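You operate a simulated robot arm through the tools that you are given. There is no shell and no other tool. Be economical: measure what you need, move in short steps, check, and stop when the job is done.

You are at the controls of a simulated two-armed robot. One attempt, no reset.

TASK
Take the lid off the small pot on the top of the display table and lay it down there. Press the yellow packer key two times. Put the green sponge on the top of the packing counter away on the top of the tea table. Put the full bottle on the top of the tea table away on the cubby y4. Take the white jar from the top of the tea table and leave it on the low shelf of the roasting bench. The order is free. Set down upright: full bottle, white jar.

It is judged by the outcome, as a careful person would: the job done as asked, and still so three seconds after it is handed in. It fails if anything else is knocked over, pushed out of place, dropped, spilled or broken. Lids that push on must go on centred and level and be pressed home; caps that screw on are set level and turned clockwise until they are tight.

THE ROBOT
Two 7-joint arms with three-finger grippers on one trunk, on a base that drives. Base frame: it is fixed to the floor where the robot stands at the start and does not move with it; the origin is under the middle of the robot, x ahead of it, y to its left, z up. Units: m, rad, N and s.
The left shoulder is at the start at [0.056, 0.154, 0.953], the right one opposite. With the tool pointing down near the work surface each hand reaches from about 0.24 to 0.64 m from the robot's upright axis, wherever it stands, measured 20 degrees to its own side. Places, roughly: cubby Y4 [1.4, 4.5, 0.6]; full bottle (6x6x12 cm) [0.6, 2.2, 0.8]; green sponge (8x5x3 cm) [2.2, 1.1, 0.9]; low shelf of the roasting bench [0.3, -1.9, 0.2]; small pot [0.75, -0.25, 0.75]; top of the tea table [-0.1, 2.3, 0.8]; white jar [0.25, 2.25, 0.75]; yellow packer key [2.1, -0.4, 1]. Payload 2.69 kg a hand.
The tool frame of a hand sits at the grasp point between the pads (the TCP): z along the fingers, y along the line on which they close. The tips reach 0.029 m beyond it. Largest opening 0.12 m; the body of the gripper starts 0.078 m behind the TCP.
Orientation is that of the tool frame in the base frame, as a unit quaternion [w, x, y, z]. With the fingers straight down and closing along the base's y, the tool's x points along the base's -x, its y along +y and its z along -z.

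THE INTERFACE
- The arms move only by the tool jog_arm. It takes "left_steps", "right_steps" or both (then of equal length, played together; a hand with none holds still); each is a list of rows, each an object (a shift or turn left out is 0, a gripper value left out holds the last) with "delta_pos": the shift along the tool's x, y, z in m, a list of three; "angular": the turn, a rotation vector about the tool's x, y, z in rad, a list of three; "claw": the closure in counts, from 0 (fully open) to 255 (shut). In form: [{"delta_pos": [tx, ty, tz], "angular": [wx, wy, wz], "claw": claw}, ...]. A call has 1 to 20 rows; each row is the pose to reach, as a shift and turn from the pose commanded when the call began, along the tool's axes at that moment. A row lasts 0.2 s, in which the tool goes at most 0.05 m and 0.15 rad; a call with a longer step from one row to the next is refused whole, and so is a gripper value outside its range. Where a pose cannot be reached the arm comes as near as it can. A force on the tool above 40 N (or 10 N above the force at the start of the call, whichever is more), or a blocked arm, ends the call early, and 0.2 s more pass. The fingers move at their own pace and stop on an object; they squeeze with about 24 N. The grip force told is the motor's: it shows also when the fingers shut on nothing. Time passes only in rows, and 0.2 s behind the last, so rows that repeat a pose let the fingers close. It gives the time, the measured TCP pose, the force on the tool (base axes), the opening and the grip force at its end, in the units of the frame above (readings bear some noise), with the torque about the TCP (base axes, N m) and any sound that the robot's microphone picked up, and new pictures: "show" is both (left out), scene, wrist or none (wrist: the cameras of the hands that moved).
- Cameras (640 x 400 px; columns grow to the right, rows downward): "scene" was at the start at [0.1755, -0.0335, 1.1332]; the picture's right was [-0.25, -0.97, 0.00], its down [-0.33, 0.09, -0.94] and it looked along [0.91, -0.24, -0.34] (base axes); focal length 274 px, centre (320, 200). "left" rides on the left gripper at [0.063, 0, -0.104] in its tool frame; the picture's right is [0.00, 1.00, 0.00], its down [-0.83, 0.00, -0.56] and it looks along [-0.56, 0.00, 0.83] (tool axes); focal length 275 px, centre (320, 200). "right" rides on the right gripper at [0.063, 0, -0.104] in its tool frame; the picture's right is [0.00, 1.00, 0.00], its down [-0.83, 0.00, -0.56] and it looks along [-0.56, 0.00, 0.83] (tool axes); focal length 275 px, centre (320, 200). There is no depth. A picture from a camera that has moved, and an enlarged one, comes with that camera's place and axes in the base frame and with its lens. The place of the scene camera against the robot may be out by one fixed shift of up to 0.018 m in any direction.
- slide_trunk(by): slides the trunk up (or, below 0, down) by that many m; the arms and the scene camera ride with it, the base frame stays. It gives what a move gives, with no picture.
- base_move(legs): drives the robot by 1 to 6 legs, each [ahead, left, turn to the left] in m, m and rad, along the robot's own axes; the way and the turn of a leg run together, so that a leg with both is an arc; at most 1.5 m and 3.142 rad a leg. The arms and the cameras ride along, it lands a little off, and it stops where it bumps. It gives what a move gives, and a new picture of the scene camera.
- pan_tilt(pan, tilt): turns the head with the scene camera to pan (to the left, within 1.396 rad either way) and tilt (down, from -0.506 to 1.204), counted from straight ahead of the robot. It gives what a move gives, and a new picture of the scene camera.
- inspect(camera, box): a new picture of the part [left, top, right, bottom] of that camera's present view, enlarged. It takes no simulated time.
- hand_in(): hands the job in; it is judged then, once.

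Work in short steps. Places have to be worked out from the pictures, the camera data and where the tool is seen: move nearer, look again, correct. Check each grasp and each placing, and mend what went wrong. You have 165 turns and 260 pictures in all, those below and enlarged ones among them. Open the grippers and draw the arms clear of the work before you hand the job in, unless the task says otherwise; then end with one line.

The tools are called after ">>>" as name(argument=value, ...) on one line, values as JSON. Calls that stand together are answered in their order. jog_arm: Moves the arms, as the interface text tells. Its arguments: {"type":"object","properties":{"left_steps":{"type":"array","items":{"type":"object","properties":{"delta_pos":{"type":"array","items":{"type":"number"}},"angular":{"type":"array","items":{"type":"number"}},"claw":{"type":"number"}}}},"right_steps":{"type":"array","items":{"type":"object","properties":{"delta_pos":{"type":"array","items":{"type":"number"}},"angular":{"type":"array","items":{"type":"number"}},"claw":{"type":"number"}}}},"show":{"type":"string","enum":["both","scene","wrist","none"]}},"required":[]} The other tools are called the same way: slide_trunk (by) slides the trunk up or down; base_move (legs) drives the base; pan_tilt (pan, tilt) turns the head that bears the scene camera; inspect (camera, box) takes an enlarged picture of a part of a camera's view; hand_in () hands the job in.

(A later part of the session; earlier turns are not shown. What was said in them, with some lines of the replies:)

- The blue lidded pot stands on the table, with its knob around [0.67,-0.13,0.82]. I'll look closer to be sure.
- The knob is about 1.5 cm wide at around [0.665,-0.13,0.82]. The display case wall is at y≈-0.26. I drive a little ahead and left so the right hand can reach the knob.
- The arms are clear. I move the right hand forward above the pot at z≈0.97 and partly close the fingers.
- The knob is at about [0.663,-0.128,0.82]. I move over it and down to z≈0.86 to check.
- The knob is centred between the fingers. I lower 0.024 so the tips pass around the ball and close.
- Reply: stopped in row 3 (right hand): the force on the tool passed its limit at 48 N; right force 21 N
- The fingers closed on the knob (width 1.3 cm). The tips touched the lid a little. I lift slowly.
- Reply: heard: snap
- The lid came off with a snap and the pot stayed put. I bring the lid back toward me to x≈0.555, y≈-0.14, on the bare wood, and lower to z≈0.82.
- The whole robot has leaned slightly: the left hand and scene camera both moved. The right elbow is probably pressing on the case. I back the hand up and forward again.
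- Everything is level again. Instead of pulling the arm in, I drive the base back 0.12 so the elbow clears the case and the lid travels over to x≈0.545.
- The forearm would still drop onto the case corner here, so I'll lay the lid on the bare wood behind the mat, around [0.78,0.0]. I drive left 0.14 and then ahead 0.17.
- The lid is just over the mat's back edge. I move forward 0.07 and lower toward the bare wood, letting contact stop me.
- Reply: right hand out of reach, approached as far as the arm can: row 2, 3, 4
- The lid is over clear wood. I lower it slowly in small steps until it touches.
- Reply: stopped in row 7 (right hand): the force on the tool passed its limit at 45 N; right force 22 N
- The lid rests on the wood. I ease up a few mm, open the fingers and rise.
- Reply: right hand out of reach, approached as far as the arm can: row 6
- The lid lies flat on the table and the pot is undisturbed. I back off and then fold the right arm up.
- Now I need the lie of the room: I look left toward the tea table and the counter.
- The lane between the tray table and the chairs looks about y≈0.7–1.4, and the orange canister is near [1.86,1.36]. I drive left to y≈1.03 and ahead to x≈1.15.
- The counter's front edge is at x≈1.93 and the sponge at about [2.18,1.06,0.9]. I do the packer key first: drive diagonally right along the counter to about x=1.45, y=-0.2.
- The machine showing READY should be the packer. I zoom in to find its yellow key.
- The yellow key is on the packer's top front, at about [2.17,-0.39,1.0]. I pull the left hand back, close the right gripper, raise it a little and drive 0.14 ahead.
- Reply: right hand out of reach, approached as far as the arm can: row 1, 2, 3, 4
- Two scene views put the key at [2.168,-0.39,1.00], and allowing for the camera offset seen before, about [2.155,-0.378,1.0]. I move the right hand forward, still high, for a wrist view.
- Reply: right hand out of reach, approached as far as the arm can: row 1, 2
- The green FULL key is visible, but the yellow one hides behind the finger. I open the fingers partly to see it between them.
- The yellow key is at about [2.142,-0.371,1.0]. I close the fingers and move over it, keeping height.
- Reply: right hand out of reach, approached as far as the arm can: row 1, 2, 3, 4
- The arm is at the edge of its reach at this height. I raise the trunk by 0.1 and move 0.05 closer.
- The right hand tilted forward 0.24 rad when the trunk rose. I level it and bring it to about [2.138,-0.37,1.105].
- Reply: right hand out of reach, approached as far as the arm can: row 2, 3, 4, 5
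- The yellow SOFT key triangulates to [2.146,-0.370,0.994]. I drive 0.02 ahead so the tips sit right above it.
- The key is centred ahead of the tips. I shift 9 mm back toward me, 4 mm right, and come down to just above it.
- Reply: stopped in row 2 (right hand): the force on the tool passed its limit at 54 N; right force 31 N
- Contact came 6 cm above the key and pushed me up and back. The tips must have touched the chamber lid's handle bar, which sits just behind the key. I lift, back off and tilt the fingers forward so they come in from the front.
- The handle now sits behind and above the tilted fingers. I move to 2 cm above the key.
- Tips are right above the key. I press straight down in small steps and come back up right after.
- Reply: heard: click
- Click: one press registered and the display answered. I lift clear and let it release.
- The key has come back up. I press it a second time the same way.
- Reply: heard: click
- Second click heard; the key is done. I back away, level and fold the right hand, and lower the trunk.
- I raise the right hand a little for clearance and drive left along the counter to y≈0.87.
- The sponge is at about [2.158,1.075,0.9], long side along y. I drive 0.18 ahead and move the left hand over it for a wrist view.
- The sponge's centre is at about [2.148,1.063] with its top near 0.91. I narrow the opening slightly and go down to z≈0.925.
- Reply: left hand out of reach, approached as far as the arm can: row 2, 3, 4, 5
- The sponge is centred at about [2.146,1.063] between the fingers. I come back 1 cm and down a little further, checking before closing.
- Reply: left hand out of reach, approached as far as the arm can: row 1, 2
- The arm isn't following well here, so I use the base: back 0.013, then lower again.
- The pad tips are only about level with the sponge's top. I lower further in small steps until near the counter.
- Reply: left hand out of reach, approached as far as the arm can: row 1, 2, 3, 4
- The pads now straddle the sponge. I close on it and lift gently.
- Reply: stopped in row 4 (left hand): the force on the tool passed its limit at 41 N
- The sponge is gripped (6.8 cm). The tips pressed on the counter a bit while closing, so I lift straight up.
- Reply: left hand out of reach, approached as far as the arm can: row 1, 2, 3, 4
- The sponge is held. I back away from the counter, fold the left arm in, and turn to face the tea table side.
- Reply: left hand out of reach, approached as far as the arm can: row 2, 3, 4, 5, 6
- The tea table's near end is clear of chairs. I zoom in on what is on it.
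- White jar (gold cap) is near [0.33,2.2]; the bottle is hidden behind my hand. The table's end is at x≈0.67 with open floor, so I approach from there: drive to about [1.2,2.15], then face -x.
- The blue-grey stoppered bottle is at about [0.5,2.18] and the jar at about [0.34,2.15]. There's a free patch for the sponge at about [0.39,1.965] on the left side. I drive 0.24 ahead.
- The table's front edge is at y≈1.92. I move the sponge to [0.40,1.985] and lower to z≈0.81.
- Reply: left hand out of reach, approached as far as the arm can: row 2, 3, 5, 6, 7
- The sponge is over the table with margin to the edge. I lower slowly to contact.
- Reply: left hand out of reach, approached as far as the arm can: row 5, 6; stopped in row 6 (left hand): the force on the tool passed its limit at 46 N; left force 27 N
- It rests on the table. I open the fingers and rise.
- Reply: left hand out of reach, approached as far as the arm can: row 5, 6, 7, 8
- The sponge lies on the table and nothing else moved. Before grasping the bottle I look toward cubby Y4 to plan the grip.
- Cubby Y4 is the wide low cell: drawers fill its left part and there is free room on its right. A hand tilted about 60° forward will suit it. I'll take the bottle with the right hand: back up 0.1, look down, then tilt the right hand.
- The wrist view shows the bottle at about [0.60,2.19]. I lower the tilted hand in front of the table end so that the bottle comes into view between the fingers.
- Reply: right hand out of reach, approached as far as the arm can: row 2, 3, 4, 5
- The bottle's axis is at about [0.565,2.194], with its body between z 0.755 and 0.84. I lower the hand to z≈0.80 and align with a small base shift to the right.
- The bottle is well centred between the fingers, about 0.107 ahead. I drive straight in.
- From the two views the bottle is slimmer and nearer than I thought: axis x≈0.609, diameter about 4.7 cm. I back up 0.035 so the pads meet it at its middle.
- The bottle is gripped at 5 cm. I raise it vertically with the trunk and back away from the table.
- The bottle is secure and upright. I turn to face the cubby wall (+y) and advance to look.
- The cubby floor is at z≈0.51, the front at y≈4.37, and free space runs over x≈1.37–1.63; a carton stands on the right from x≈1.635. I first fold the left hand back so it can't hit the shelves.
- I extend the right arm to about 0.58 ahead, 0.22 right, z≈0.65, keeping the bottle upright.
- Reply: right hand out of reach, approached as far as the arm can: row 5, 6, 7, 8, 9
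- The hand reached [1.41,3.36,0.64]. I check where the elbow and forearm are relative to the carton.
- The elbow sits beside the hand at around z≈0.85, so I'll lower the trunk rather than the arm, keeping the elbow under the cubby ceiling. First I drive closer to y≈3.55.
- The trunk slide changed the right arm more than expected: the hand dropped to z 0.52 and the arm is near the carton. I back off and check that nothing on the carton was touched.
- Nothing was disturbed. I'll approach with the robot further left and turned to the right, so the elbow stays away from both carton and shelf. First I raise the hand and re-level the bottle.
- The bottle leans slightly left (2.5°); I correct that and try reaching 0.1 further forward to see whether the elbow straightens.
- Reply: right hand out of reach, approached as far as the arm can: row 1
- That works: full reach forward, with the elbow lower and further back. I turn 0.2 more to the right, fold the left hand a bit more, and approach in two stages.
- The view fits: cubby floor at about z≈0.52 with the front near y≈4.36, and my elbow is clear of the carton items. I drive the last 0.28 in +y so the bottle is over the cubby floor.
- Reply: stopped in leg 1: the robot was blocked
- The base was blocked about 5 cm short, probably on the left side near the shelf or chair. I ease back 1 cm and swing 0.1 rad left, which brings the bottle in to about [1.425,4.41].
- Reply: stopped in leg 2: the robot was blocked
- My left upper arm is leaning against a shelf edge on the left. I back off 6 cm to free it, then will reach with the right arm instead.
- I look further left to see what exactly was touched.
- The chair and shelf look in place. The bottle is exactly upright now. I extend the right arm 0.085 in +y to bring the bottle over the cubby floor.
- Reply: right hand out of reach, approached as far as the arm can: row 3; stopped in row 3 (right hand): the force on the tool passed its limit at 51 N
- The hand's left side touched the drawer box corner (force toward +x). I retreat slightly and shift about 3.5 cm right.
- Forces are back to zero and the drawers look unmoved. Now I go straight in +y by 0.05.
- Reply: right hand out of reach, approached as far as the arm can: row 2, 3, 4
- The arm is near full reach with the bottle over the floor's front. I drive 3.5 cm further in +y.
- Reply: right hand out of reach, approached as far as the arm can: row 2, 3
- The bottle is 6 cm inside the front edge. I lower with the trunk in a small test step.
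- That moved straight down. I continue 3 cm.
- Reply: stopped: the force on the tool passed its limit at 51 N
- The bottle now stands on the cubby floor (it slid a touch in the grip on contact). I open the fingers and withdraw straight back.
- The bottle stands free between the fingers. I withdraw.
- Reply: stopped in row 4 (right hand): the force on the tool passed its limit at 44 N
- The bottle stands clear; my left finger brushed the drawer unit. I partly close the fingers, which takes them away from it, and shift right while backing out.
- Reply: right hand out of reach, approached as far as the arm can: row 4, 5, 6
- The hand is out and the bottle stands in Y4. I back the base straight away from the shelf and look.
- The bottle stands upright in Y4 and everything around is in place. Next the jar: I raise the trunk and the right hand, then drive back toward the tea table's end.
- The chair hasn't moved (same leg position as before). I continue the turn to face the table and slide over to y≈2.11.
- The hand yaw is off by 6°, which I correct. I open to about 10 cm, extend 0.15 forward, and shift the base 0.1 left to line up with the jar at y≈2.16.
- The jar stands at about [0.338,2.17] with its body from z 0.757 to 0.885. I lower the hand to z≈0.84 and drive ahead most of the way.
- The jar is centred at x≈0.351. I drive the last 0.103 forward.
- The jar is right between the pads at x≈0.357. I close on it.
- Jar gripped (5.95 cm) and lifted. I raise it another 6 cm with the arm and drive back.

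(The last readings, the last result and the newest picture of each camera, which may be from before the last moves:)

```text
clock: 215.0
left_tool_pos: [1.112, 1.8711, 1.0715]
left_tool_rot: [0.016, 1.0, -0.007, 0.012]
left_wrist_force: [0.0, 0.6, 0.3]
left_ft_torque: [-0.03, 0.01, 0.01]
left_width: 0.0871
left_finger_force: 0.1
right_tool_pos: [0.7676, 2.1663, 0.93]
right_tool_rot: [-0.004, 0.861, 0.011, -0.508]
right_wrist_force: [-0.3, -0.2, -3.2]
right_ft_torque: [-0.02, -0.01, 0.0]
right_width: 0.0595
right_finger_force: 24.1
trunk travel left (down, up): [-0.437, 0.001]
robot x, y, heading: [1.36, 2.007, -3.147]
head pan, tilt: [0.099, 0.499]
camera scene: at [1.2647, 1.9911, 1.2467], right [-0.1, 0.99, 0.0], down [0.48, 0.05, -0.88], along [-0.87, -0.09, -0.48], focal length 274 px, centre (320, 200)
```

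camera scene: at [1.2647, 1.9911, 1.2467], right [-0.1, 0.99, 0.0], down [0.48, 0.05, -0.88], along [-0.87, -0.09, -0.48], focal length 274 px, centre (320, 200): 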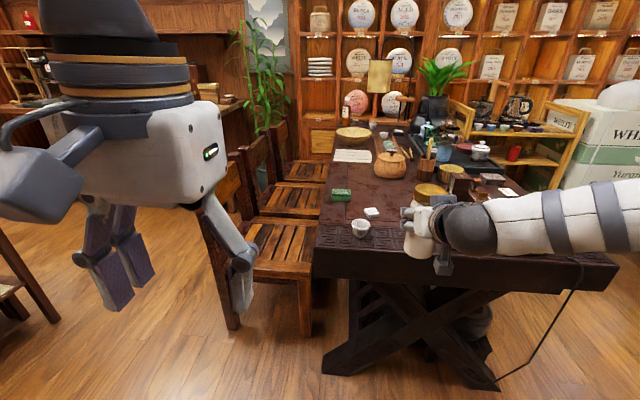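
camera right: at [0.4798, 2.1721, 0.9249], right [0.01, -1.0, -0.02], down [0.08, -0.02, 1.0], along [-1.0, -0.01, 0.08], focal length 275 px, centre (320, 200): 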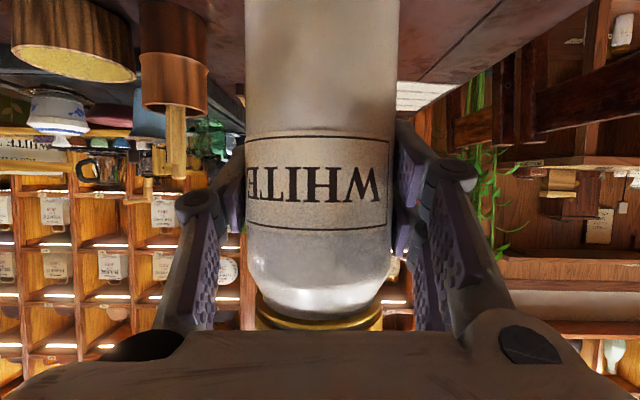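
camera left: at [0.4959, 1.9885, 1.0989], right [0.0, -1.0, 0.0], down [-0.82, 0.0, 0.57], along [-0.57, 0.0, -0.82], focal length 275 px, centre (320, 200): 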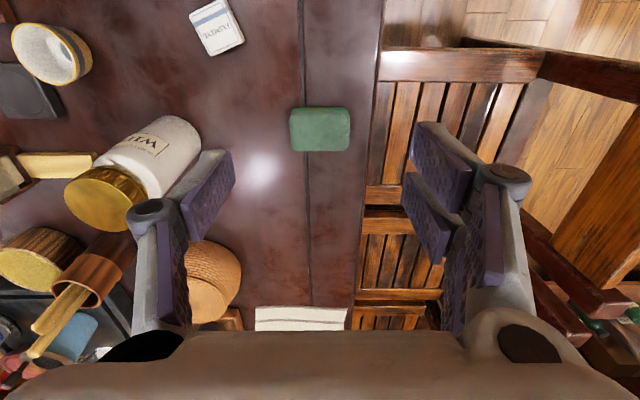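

The jar is held upright. I slide to the free lane at y≈1.0 (facing -x), then drive along it.

>>> base_move(legs=[[0, 1.0, 0.006], [1.4, 0, 0]])

>>> pan_tilt(pan=1.2, tilt=0.4)

```text
clock: 229.6
left_tool_pos: [-0.2558, 0.8422, 1.0715]
left_tool_rot: [0.017, 1.0, -0.004, 0.011]
left_wrist_force: [-1.0, 0.1, -0.2]
left_ft_torque: [-0.06, -0.01, -0.01]
left_width: 0.0871
left_finger_force: 0.0
right_tool_pos: [-0.6021, 1.1343, 0.93]
right_tool_rot: [-0.002, 0.861, 0.015, -0.508]
right_wrist_force: [0.4, 0.9, -3.4]
right_ft_torque: [-0.04, 0.03, 0.0]
right_width: 0.059
right_finger_force: 24.3
trunk travel left (down, up): [-0.437, 0.001]
robot x, y, heading: [-0.0051, 0.9815, -3.132]
head pan, tilt: [0.099, 0.499]
camera scene: at [-0.1035, 0.9629, 1.2467], right [-0.11, 0.99, 0.0], down [0.48, 0.05, -0.88], along [-0.87, -0.1, -0.48], focal length 274 px, centre (320, 200)
```

scene: 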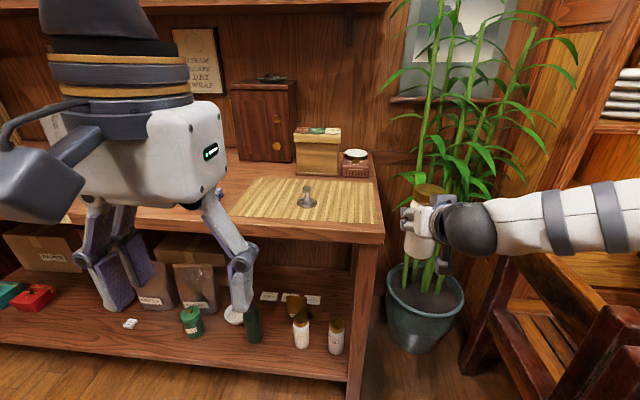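

```text
clock: 230.9
left_tool_pos: [-0.2552, 0.8403, 1.0713]
left_tool_rot: [0.015, 1.0, -0.003, 0.011]
left_wrist_force: [-0.4, 0.2, 0.1]
left_ft_torque: [0.0, 0.0, -0.04]
left_width: 0.0869
left_finger_force: 0.2
right_tool_pos: [-0.6027, 1.1336, 0.9296]
right_tool_rot: [-0.003, 0.862, 0.014, -0.507]
right_wrist_force: [0.0, 0.4, -1.9]
right_ft_torque: [-0.04, 0.05, -0.03]
right_width: 0.0589
right_finger_force: 24.2
trunk travel left (down, up): [-0.437, 0.001]
robot x, y, heading: [-0.0086, 0.9835, -3.133]
head pan, tilt: [1.201, 0.4]
camera scene: at [-0.0457, 0.8861, 1.2558], right [-0.94, 0.35, 0.0], down [0.14, 0.36, -0.92], along [-0.33, -0.86, -0.39], focal length 274 px, centre (320, 200)
```

scene: 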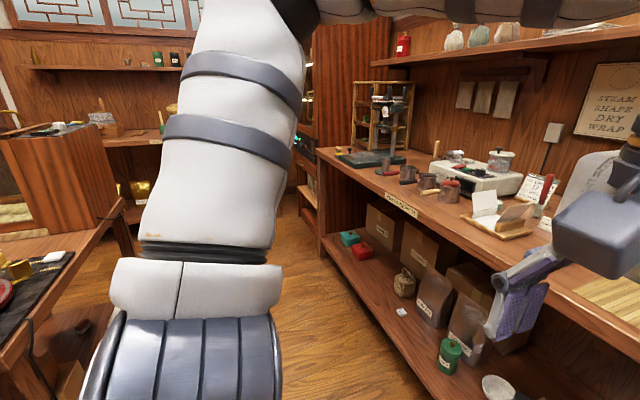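

A bench edge is near the jar at x≈-0.66, so I back up first. Then I turn to face -y, toward the roasting bench, and advance along the aisle.

>>> base_move(legs=[[-0.17, 0, 0], [0, 0, 1.562], [0.7, -0.2, 0]])

>>> pan_tilt(pan=0.0, tilt=0.4)

```text
clock: 239.7
left_tool_pos: [0.0902, 0.0395, 1.0714]
left_tool_rot: [0.003, 0.717, 0.697, 0.019]
left_wrist_force: [-0.1, -0.2, -0.8]
left_ft_torque: [0.02, -0.02, -0.02]
left_width: 0.0869
left_finger_force: 0.0
right_tool_pos: [-0.2088, -0.3011, 0.9306]
right_tool_rot: [0.354, 0.605, 0.612, -0.365]
right_wrist_force: [1.1, -1.3, -2.4]
right_ft_torque: [0.0, -0.03, -0.03]
right_width: 0.0592
right_finger_force: 23.5
trunk travel left (down, up): [-0.437, 0.001]
robot x, y, heading: [-0.0463, 0.2909, -1.585]
head pan, tilt: [1.201, 0.4]
camera scene: at [0.0398, 0.2414, 1.2559], right [-0.37, -0.93, 0.0], down [-0.36, 0.15, -0.92], along [0.85, -0.34, -0.39], focal length 274 px, centre (320, 200)
```

scene: 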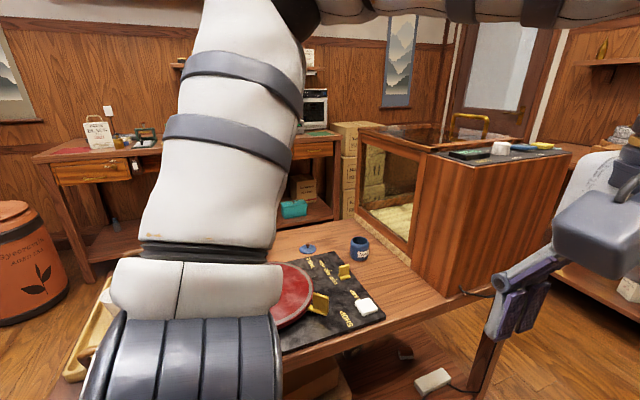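

```text
clock: 241.1
left_tool_pos: [0.0893, 0.0393, 1.071]
left_tool_rot: [0.003, 0.717, 0.697, 0.02]
left_wrist_force: [0.0, 0.2, -0.1]
left_ft_torque: [0.0, -0.02, -0.01]
left_width: 0.0871
left_finger_force: 0.1
right_tool_pos: [-0.2106, -0.3014, 0.9307]
right_tool_rot: [0.353, 0.606, 0.612, -0.365]
right_wrist_force: [0.9, -0.7, -2.9]
right_ft_torque: [0.01, 0.02, -0.01]
right_width: 0.0589
right_finger_force: 24.3
trunk travel left (down, up): [-0.437, 0.001]
robot x, y, heading: [-0.0449, 0.2884, -1.582]
head pan, tilt: [0.0, 0.4]
camera scene: at [-0.0471, 0.1836, 1.2558], right [-1.0, 0.01, 0.0], down [0.0, 0.39, -0.92], along [-0.01, -0.92, -0.39], focal length 274 px, centre (320, 200)
```

scene: 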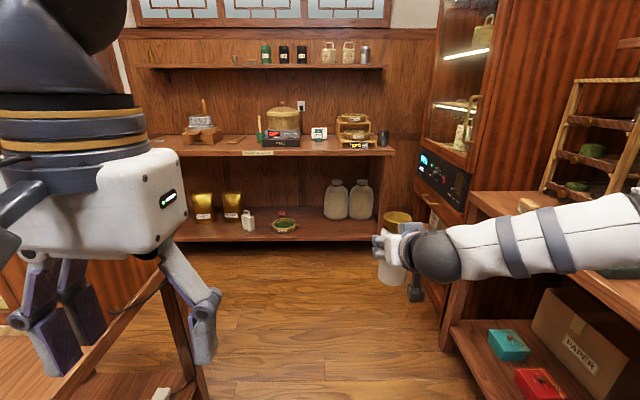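

The roasting bench is ahead, with bags, a bowl and two sacks on its low shelf. I zoom in to find a free spot.

>>> inspect(camera="scene", box=[170, 120, 410, 270])

```text
2.67 times, centred on (290, 195) of scene
camera zoom: at [-0.0471, 0.1836, 1.2558], right [-1.0, 0.01, 0.0], down [0.0, 0.39, -0.92], along [-0.01, -0.92, -0.39], focal length 730 px, centre (400, 213)
```

zoom: 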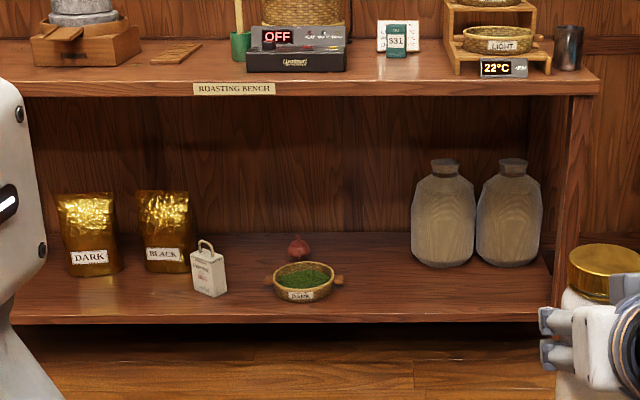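

The spot at about [-0.04,-1.67], between bowl and sacks and near the front, is free. Shelf z≈0.22; the bench front is at y≈-1.535. I advance to y≈-0.72, then lower the trunk.

>>> base_move(legs=[[1.0, 0, 0.012]])

>>> slide_trunk(by=-0.38)

>>> pan_tilt(pan=0, tilt=0.3)

```text
clock: 246.3
left_tool_pos: [0.0872, -0.965, 1.0713]
left_tool_rot: [0.003, 0.713, 0.701, 0.019]
left_wrist_force: [-0.2, -0.3, -0.3]
left_ft_torque: [0.0, 0.02, 0.0]
left_width: 0.087
left_finger_force: 0.0
right_tool_pos: [-0.2078, -1.3091, 0.929]
right_tool_rot: [0.355, 0.602, 0.616, -0.363]
right_wrist_force: [0.0, -0.7, -2.7]
right_ft_torque: [-0.03, 0.04, 0.01]
right_width: 0.0588
right_finger_force: 23.9
trunk travel left (down, up): [-0.437, 0.001]
robot x, y, heading: [-0.0541, -0.7143, -1.572]
head pan, tilt: [0.0, 0.4]
camera scene: at [-0.052, -0.8227, 1.2558], right [-1.0, 0.0, 0.0], down [0.0, 0.39, -0.92], along [0.0, -0.92, -0.39], focal length 274 px, centre (320, 200)
```

scene: 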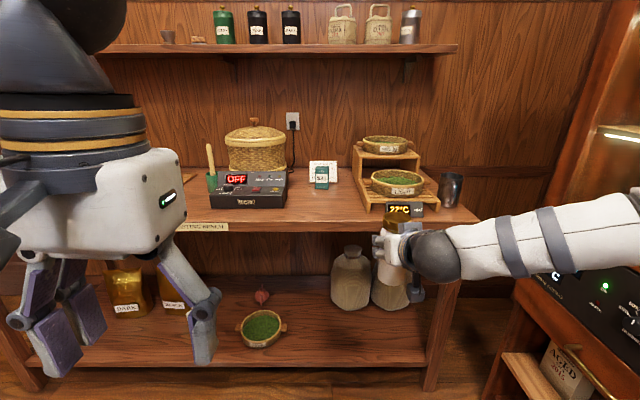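

```text
clock: 250.0
left_tool_pos: [0.0871, -0.9655, 0.6928]
left_tool_rot: [0.003, 0.712, 0.701, 0.02]
left_wrist_force: [0.1, 0.2, -0.2]
left_ft_torque: [-0.03, 0.01, -0.01]
left_width: 0.0871
left_finger_force: 0.0
right_tool_pos: [-0.2083, -1.3085, 0.5498]
right_tool_rot: [0.355, 0.603, 0.616, -0.363]
right_wrist_force: [0.3, 0.2, -2.3]
right_ft_torque: [0.01, -0.02, 0.0]
right_width: 0.0589
right_finger_force: 24.3
trunk travel left (down, up): [-0.057, 0.381]
robot x, y, heading: [-0.0497, -0.7187, -1.567]
head pan, tilt: [0.0, 0.4]
```

```text
clock: 250.7
left_tool_pos: [0.0873, -0.9652, 0.6933]
left_tool_rot: [0.003, 0.712, 0.702, 0.02]
left_wrist_force: [-0.3, 0.0, -0.4]
left_ft_torque: [0.02, -0.03, 0.01]
left_width: 0.0869
left_finger_force: 0.0
right_tool_pos: [-0.208, -1.3078, 0.5507]
right_tool_rot: [0.355, 0.602, 0.617, -0.362]
right_wrist_force: [-0.2, 0.0, -3.1]
right_ft_torque: [0.05, 0.02, -0.07]
right_width: 0.059
right_finger_force: 24.0
trunk travel left (down, up): [-0.057, 0.381]
robot x, y, heading: [-0.0482, -0.717, -1.57]
head pan, tilt: [0.0, 0.3]
camera scene: at [-0.052, -0.9919, 0.8488], right [-1.0, 0.0, 0.0], down [0.0, 0.3, -0.96], along [0.0, -0.96, -0.3], focal length 274 px, centre (320, 200)
```

scene: 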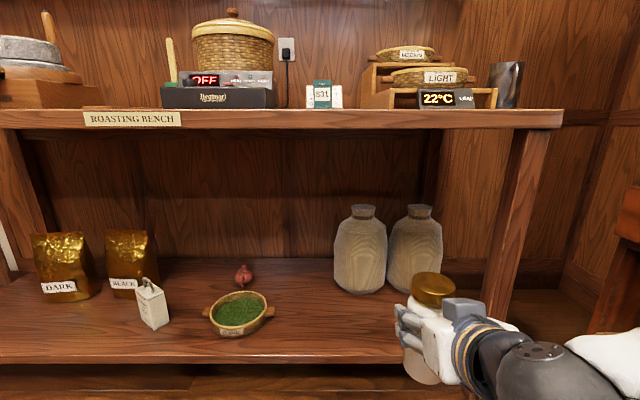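

The shelf front edge triangulates to y≈-1.563, z≈0.225. I lower the arm 0.18 here in open space, then align x by driving.

>>> jog_arm(right_steps=[{"delta_pos": [0.033, 0, 0.018]}, {"delta_pos": [0.066, 0, 0.037]}, {"delta_pos": [0.1, 0, 0.055]}, {"delta_pos": [0.133, 0, 0.074]}, {"delta_pos": [0.157, 0, 0.087]}, {"delta_pos": [0.157, 0, 0.087]}], show="scene")

```text
clock: 252.1
left_tool_pos: [0.0876, -0.9644, 0.6903]
left_tool_rot: [0.003, 0.713, 0.701, 0.018]
left_wrist_force: [1.8, -0.7, 0.4]
left_ft_torque: [-0.03, 0.01, -0.01]
left_width: 0.0874
left_finger_force: 0.0
right_tool_pos: [-0.1903, -1.3064, 0.3742]
right_tool_rot: [0.35, 0.605, 0.614, -0.367]
right_wrist_force: [0.3, 0.5, -2.6]
right_ft_torque: [-0.02, -0.01, -0.01]
right_width: 0.059
right_finger_force: 24.2
right hand out of reach, approached as far as the arm can: row 3, 4, 5, 6
trunk travel left (down, up): [-0.057, 0.381]
robot x, y, heading: [-0.0523, -0.7176, -1.572]
head pan, tilt: [0.0, 0.3]
camera scene: at [-0.052, -0.9919, 0.8489], right [-1.0, 0.0, 0.0], down [0.0, 0.3, -0.96], along [0.0, -0.96, -0.3], focal length 274 px, centre (320, 200)
```

scene: 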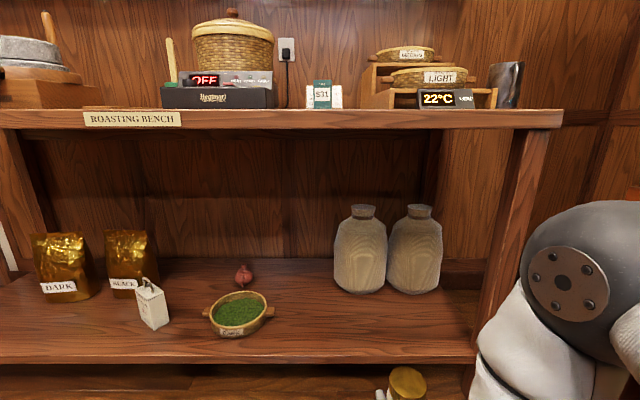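

The elbow swings out to the right at this extension. As in the cubby, reaching further forward should pull it back; I extend 0.1.

>>> jog_arm(right_steps=[{"delta_pos": [-0.016, 0, 0.029]}, {"delta_pos": [-0.032, 0, 0.058]}, {"delta_pos": [-0.0486, 0, 0.0874]}, {"delta_pos": [-0.0486, 0, 0.0874]}], show="scene")

```text
clock: 253.1
left_tool_pos: [0.0876, -0.9647, 0.6916]
left_tool_rot: [0.003, 0.713, 0.701, 0.02]
left_wrist_force: [0.5, -0.2, 0.3]
left_ft_torque: [-0.01, -0.01, 0.0]
left_width: 0.0869
left_finger_force: 0.0
right_tool_pos: [-0.1868, -1.4064, 0.3737]
right_tool_rot: [0.352, 0.604, 0.615, -0.364]
right_wrist_force: [-1.3, 0.5, -2.3]
right_ft_torque: [-0.01, -0.02, 0.04]
right_width: 0.059
right_finger_force: 24.1
right hand out of reach, approached as far as the arm can: row 1
trunk travel left (down, up): [-0.057, 0.381]
robot x, y, heading: [-0.0492, -0.7187, -1.571]
head pan, tilt: [0.0, 0.3]
camera scene: at [-0.052, -0.9919, 0.8488], right [-1.0, 0.0, 0.0], down [0.0, 0.3, -0.96], along [0.0, -0.96, -0.3], focal length 274 px, centre (320, 200)
```

scene: 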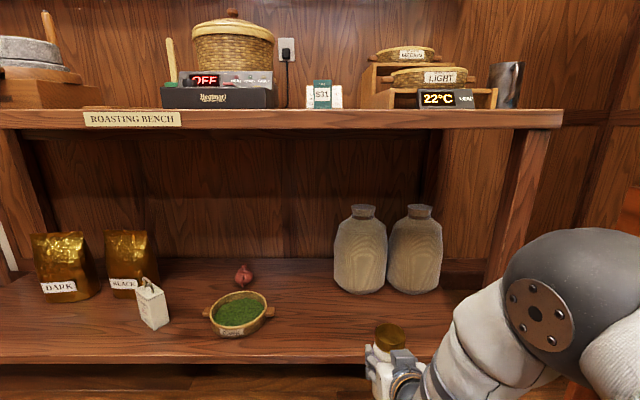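

I'll shift left, turn 0.25 rad right so the elbow stays outside the shelf, and approach diagonally so the jar comes in at x≈-0.03.

>>> base_move(legs=[[0, 0.12, 0], [0, 0, -0.25], [0.115, 0.23, 0]])

>>> inspect(camera="right", box=[0, 0, 640, 400])

```text
clock: 257.5
left_tool_pos: [0.3375, -1.1605, 0.6928]
left_tool_rot: [0.006, 0.795, 0.607, 0.018]
left_wrist_force: [0.3, 0.7, 0.3]
left_ft_torque: [0.0, 0.01, 0.0]
left_width: 0.0869
left_finger_force: 0.1
right_tool_pos: [-0.0374, -1.5199, 0.3739]
right_tool_rot: [0.304, 0.676, 0.535, -0.406]
right_wrist_force: [0.2, -0.2, -3.1]
right_ft_torque: [-0.02, 0.0, 0.01]
right_width: 0.0589
right_finger_force: 24.5
trunk travel left (down, up): [-0.057, 0.381]
robot x, y, heading: [0.2689, -0.8826, -1.821]
head pan, tilt: [0.0, 0.3]
camera scene: at [0.1993, -1.1529, 0.8489], right [-0.97, 0.25, 0.0], down [0.07, 0.29, -0.96], along [-0.24, -0.93, -0.3], focal length 274 px, centre (320, 200)
```

scene: 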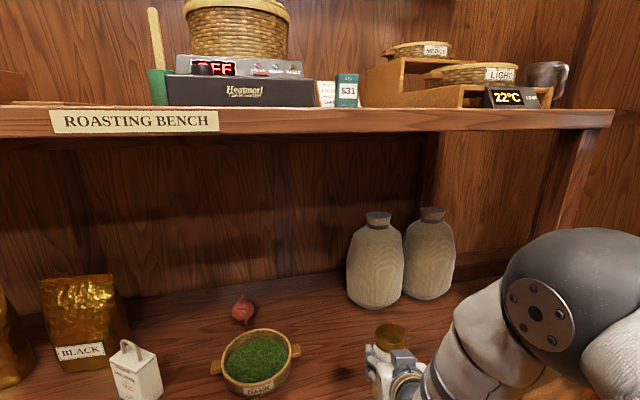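

```text
1.00 times, centred on (320, 200) of right (not enlarged: the box is as wide or as high as the picture)
camera zoom: at [-0.0078, -1.4027, 0.3692], right [0.97, -0.24, -0.03], down [0.05, 0.07, 1.0], along [-0.24, -0.97, 0.08], focal length 275 px, centre (320, 200)
```

zoom: 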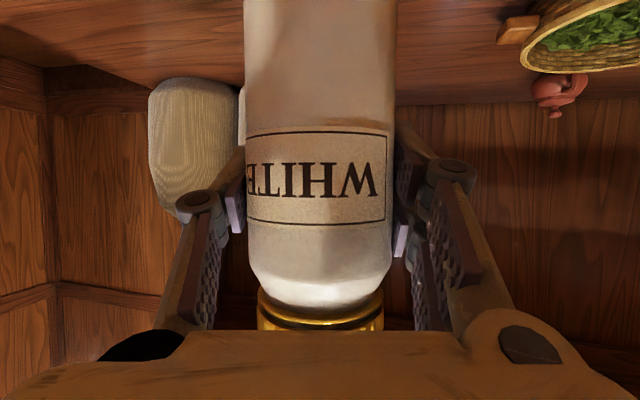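

The jar is above the shelf height and clear of the bowl (handle at x≈0.08). I drive in 0.165 in -y.

>>> base_move(legs=[[0.16, 0.041, 0]])

>>> inspect(camera="right", box=[0, 0, 640, 400])

```text
clock: 259.0
left_tool_pos: [0.3382, -1.325, 0.6928]
left_tool_rot: [0.005, 0.794, 0.607, 0.018]
left_wrist_force: [0.1, -0.4, 0.0]
left_ft_torque: [-0.03, 0.02, -0.01]
left_width: 0.0872
left_finger_force: 0.1
right_tool_pos: [-0.0366, -1.6857, 0.3747]
right_tool_rot: [0.304, 0.675, 0.536, -0.405]
right_wrist_force: [-0.7, -0.5, -3.9]
right_ft_torque: [0.0, 0.01, 0.02]
right_width: 0.0589
right_finger_force: 23.9
trunk travel left (down, up): [-0.057, 0.381]
robot x, y, heading: [0.2609, -1.0491, -1.818]
head pan, tilt: [0.0, 0.3]
camera scene: at [0.1989, -1.3187, 0.8489], right [-0.97, 0.25, 0.0], down [0.07, 0.29, -0.96], along [-0.24, -0.93, -0.3], focal length 274 px, centre (320, 200)
```

scene: 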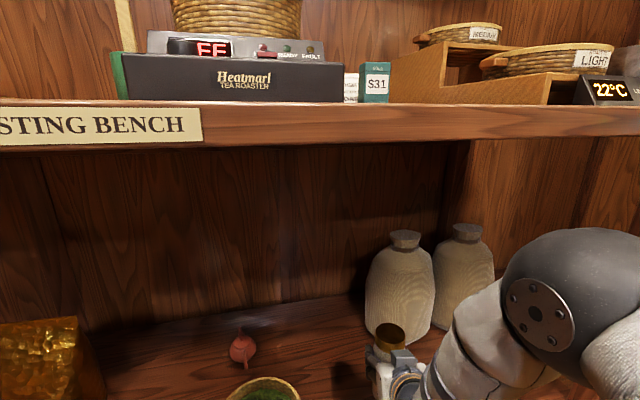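

```text
1.00 times, centred on (320, 200) of right (not enlarged: the box is as wide or as high as the picture)
camera zoom: at [-0.0076, -1.5689, 0.3692], right [0.97, -0.24, -0.03], down [0.05, 0.07, 1.0], along [-0.24, -0.97, 0.08], focal length 275 px, centre (320, 200)
```

zoom: 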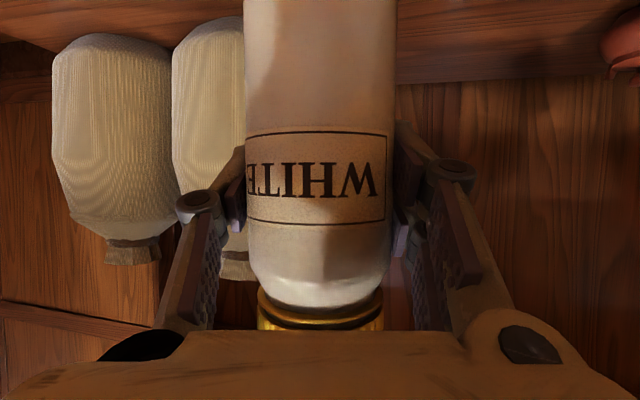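

In position. I lower with the trunk by 0.05.

>>> slide_trunk(by=-0.045)

```text
clock: 259.8
left_tool_pos: [0.3391, -1.326, 0.6476]
left_tool_rot: [0.006, 0.794, 0.608, 0.018]
left_wrist_force: [0.5, -0.7, 0.1]
left_ft_torque: [-0.03, -0.02, 0.03]
left_width: 0.0868
left_finger_force: 0.1
right_tool_pos: [-0.0362, -1.6862, 0.3295]
right_tool_rot: [0.304, 0.676, 0.535, -0.406]
right_wrist_force: [-0.2, 0.3, -3.6]
right_ft_torque: [0.0, 0.01, 0.02]
right_width: 0.0589
right_finger_force: 24.2
trunk travel left (down, up): [-0.012, 0.426]
robot x, y, heading: [0.269, -1.0499, -1.821]
head pan, tilt: [0.0, 0.3]
```

Now I go down with the arm in 5 mm steps until contact.

>>> jog_arm(right_steps=[{"delta_pos": [0.0044, 0, 0.0024]}, {"delta_pos": [0.0087, 0, 0.0049]}, {"delta_pos": [0.013, 0, 0.0073]}, {"delta_pos": [0.0175, 0, 0.0097]}, {"delta_pos": [0.022, 0, 0.0122]}, {"delta_pos": [0.026, 0, 0.0146]}], show="wrist")

```text
clock: 261.2
left_tool_pos: [0.3371, -1.3271, 0.6474]
left_tool_rot: [0.006, 0.794, 0.607, 0.019]
left_wrist_force: [0.8, 0.2, 0.5]
left_ft_torque: [-0.02, -0.05, 0.03]
left_width: 0.0873
left_finger_force: 0.0
right_tool_pos: [-0.0375, -1.6874, 0.2998]
right_tool_rot: [0.304, 0.676, 0.534, -0.407]
right_wrist_force: [-0.3, 0.7, -2.0]
right_ft_torque: [-0.01, 0.03, -0.04]
right_width: 0.0591
right_finger_force: 24.3
trunk travel left (down, up): [-0.012, 0.426]
robot x, y, heading: [0.265, -1.0516, -1.818]
head pan, tilt: [0.0, 0.3]
camera right: at [-0.0073, -1.5693, 0.2949], right [0.97, -0.24, -0.03], down [0.05, 0.07, 1.0], along [-0.24, -0.97, 0.08], focal length 275 px, centre (320, 200)
```

right: 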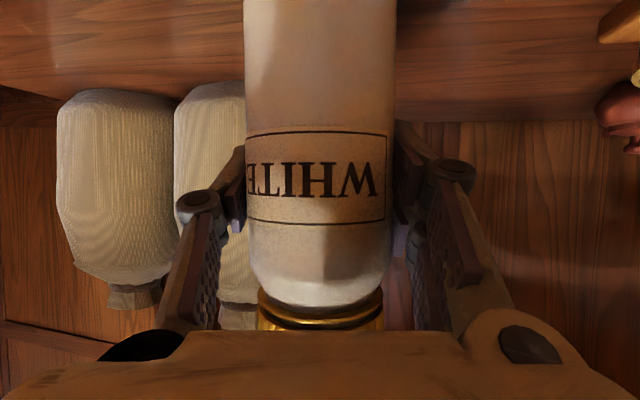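

No contact yet; the sack's base suggests the shelf is at about z≈0.195. I continue down.

>>> jog_arm(right_steps=[{"delta_pos": [0.0044, 0, 0.0024]}, {"delta_pos": [0.0087, 0, 0.0049]}, {"delta_pos": [0.0122, 0, 0.0068]}, {"delta_pos": [0.0157, 0, 0.0087]}, {"delta_pos": [0.0192, 0, 0.0107]}, {"delta_pos": [0.0227, 0, 0.0126]}], show="wrist")

```text
clock: 262.6
left_tool_pos: [0.3386, -1.3255, 0.6472]
left_tool_rot: [0.006, 0.795, 0.607, 0.019]
left_wrist_force: [-0.7, 0.5, 0.2]
left_ft_torque: [0.0, 0.01, -0.02]
left_width: 0.0871
left_finger_force: 0.1
right_tool_pos: [-0.036, -1.6862, 0.2739]
right_tool_rot: [0.302, 0.676, 0.535, -0.407]
right_wrist_force: [-0.2, -0.8, -2.4]
right_ft_torque: [0.03, 0.02, -0.02]
right_width: 0.0591
right_finger_force: 24.1
trunk travel left (down, up): [-0.012, 0.426]
robot x, y, heading: [0.2678, -1.0497, -1.822]
head pan, tilt: [0.0, 0.3]
camera right: at [-0.007, -1.5693, 0.2685], right [0.97, -0.24, -0.03], down [0.05, 0.07, 1.0], along [-0.24, -0.97, 0.08], focal length 275 px, centre (320, 200)
```

right: 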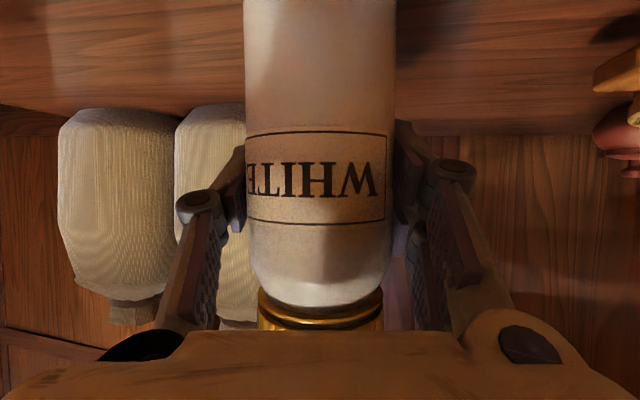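

Parallax on the sack's base now puts the shelf at z≈0.166, so 2 cm remain. I continue.

>>> jog_arm(right_steps=[{"delta_pos": [0.0044, 0, 0.0024]}, {"delta_pos": [0.0087, 0, 0.0049]}, {"delta_pos": [0.0122, 0, 0.0068]}, {"delta_pos": [0.0157, 0, 0.0087]}, {"delta_pos": [0.0192, 0, 0.0107]}, {"delta_pos": [0.0227, 0, 0.0126]}, {"delta_pos": [0.0262, 0, 0.0146]}, {"delta_pos": [0.03, 0, 0.0165]}], show="wrist")

```text
clock: 264.4
left_tool_pos: [0.3381, -1.3254, 0.6479]
left_tool_rot: [0.005, 0.794, 0.607, 0.017]
left_wrist_force: [0.5, 0.3, 0.0]
left_ft_torque: [0.01, 0.01, 0.0]
left_width: 0.0869
left_finger_force: 0.1
right_tool_pos: [-0.0382, -1.6858, 0.2397]
right_tool_rot: [0.302, 0.676, 0.534, -0.409]
right_wrist_force: [-1.8, 0.3, 23.2]
right_ft_torque: [-0.29, -0.31, -0.03]
right_width: 0.0592
right_finger_force: 23.6
trunk travel left (down, up): [-0.012, 0.426]
robot x, y, heading: [0.2642, -1.0489, -1.823]
head pan, tilt: [0.0, 0.3]
camera right: at [-0.0081, -1.569, 0.2354], right [0.97, -0.25, -0.03], down [0.05, 0.08, 1.0], along [-0.24, -0.97, 0.09], focal length 275 px, centre (320, 200)
```

right: 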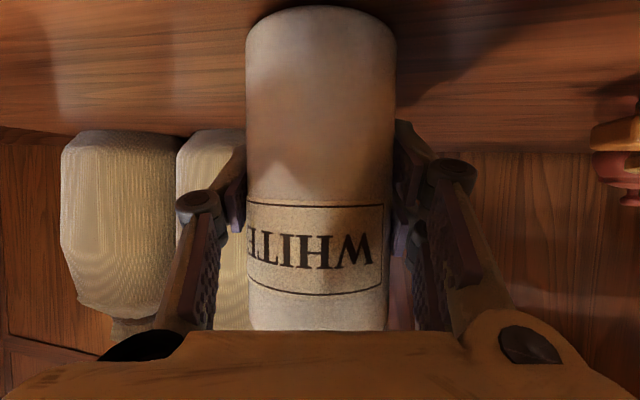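

The jar has met the shelf (it slid up in the grip as I kept lowering). I ease up slightly and open the fingers.

>>> jog_arm(right_steps=[{"delta_pos": [-0.0026, 0, -0.0015]}, {"delta_pos": [-0.0035, 0, -0.002], "claw": 150}, {"delta_pos": [-0.0035, 0, -0.002], "claw": 70}, {"delta_pos": [-0.0035, 0, -0.002], "claw": 55}, {"delta_pos": [-0.0035, 0, -0.002]}], show="wrist")

```text
clock: 265.6
left_tool_pos: [0.3387, -1.326, 0.6473]
left_tool_rot: [0.004, 0.794, 0.608, 0.018]
left_wrist_force: [-0.3, 0.6, 1.1]
left_ft_torque: [0.0, -0.01, -0.04]
left_width: 0.0868
left_finger_force: 0.0
right_tool_pos: [-0.0377, -1.6867, 0.2422]
right_tool_rot: [0.301, 0.677, 0.534, -0.408]
right_wrist_force: [0.0, -0.4, 0.2]
right_ft_torque: [0.0, 0.02, 0.01]
right_width: 0.0942
right_finger_force: 0.1
trunk travel left (down, up): [-0.012, 0.426]
robot x, y, heading: [0.266, -1.0516, -1.816]
head pan, tilt: [0.0, 0.3]
camera right: at [-0.0077, -1.569, 0.2384], right [0.97, -0.25, -0.03], down [0.05, 0.07, 1.0], along [-0.24, -0.97, 0.08], focal length 275 px, centre (320, 200)
```

right: 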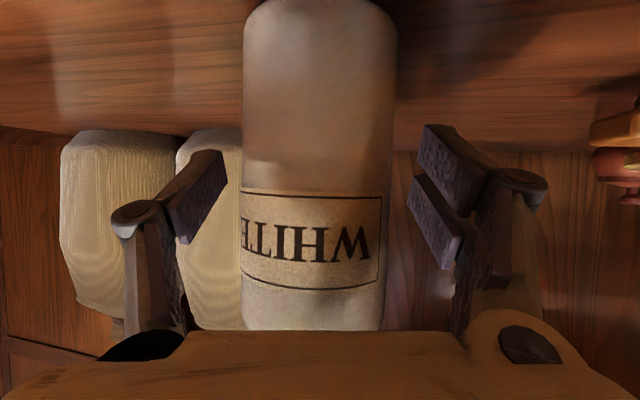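

The jar stands upright on the shelf. I back straight out with the base.

>>> base_move(legs=[[-0.25, 0, 0]])

>>> inspect(camera="right", box=[0, 0, 640, 400])

```text
clock: 267.4
left_tool_pos: [0.3976, -1.0893, 0.6468]
left_tool_rot: [0.005, 0.795, 0.607, 0.018]
left_wrist_force: [0.4, -0.5, 0.8]
left_ft_torque: [-0.02, -0.01, 0.02]
left_width: 0.0869
left_finger_force: 0.1
right_tool_pos: [0.0201, -1.4482, 0.2432]
right_tool_rot: [0.3, 0.677, 0.533, -0.408]
right_wrist_force: [0.2, -0.5, 0.0]
right_ft_torque: [-0.03, 0.01, 0.0]
right_width: 0.094
right_finger_force: 0.0
trunk travel left (down, up): [-0.012, 0.426]
robot x, y, heading: [0.3228, -0.8159, -1.819]
head pan, tilt: [0.0, 0.3]
camera scene: at [0.2562, -1.0918, 0.8097], right [-0.97, 0.25, 0.0], down [0.07, 0.29, -0.96], along [-0.24, -0.93, -0.3], focal length 274 px, centre (320, 200)
```

scene: 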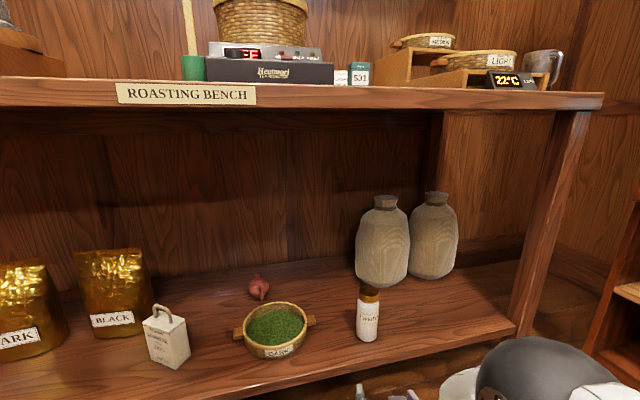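

```text
1.00 times, centred on (320, 200) of right (not enlarged: the box is as wide or as high as the picture)
camera zoom: at [0.0515, -1.3312, 0.2385], right [0.97, -0.25, -0.03], down [0.05, 0.07, 1.0], along [-0.24, -0.97, 0.08], focal length 275 px, centre (320, 200)
```

zoom: 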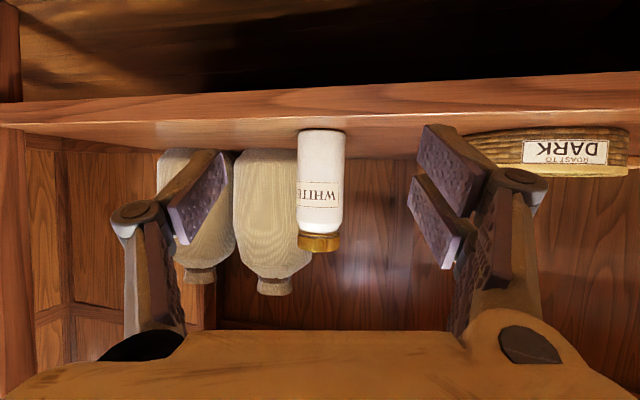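

The jar stands upright on the low shelf, both grippers are open and empty, and the arms are clear. All five jobs are done, so I hand in.

>>> hand_in()

```text
The job is handed in.
```

All five jobs are done and handed in: the lid is off and lying on the display table, and the yellow key was pressed twice, each time with a click. The sponge is on the tea table, and the bottle and jar are upright in cubby Y4 and on the low shelf.
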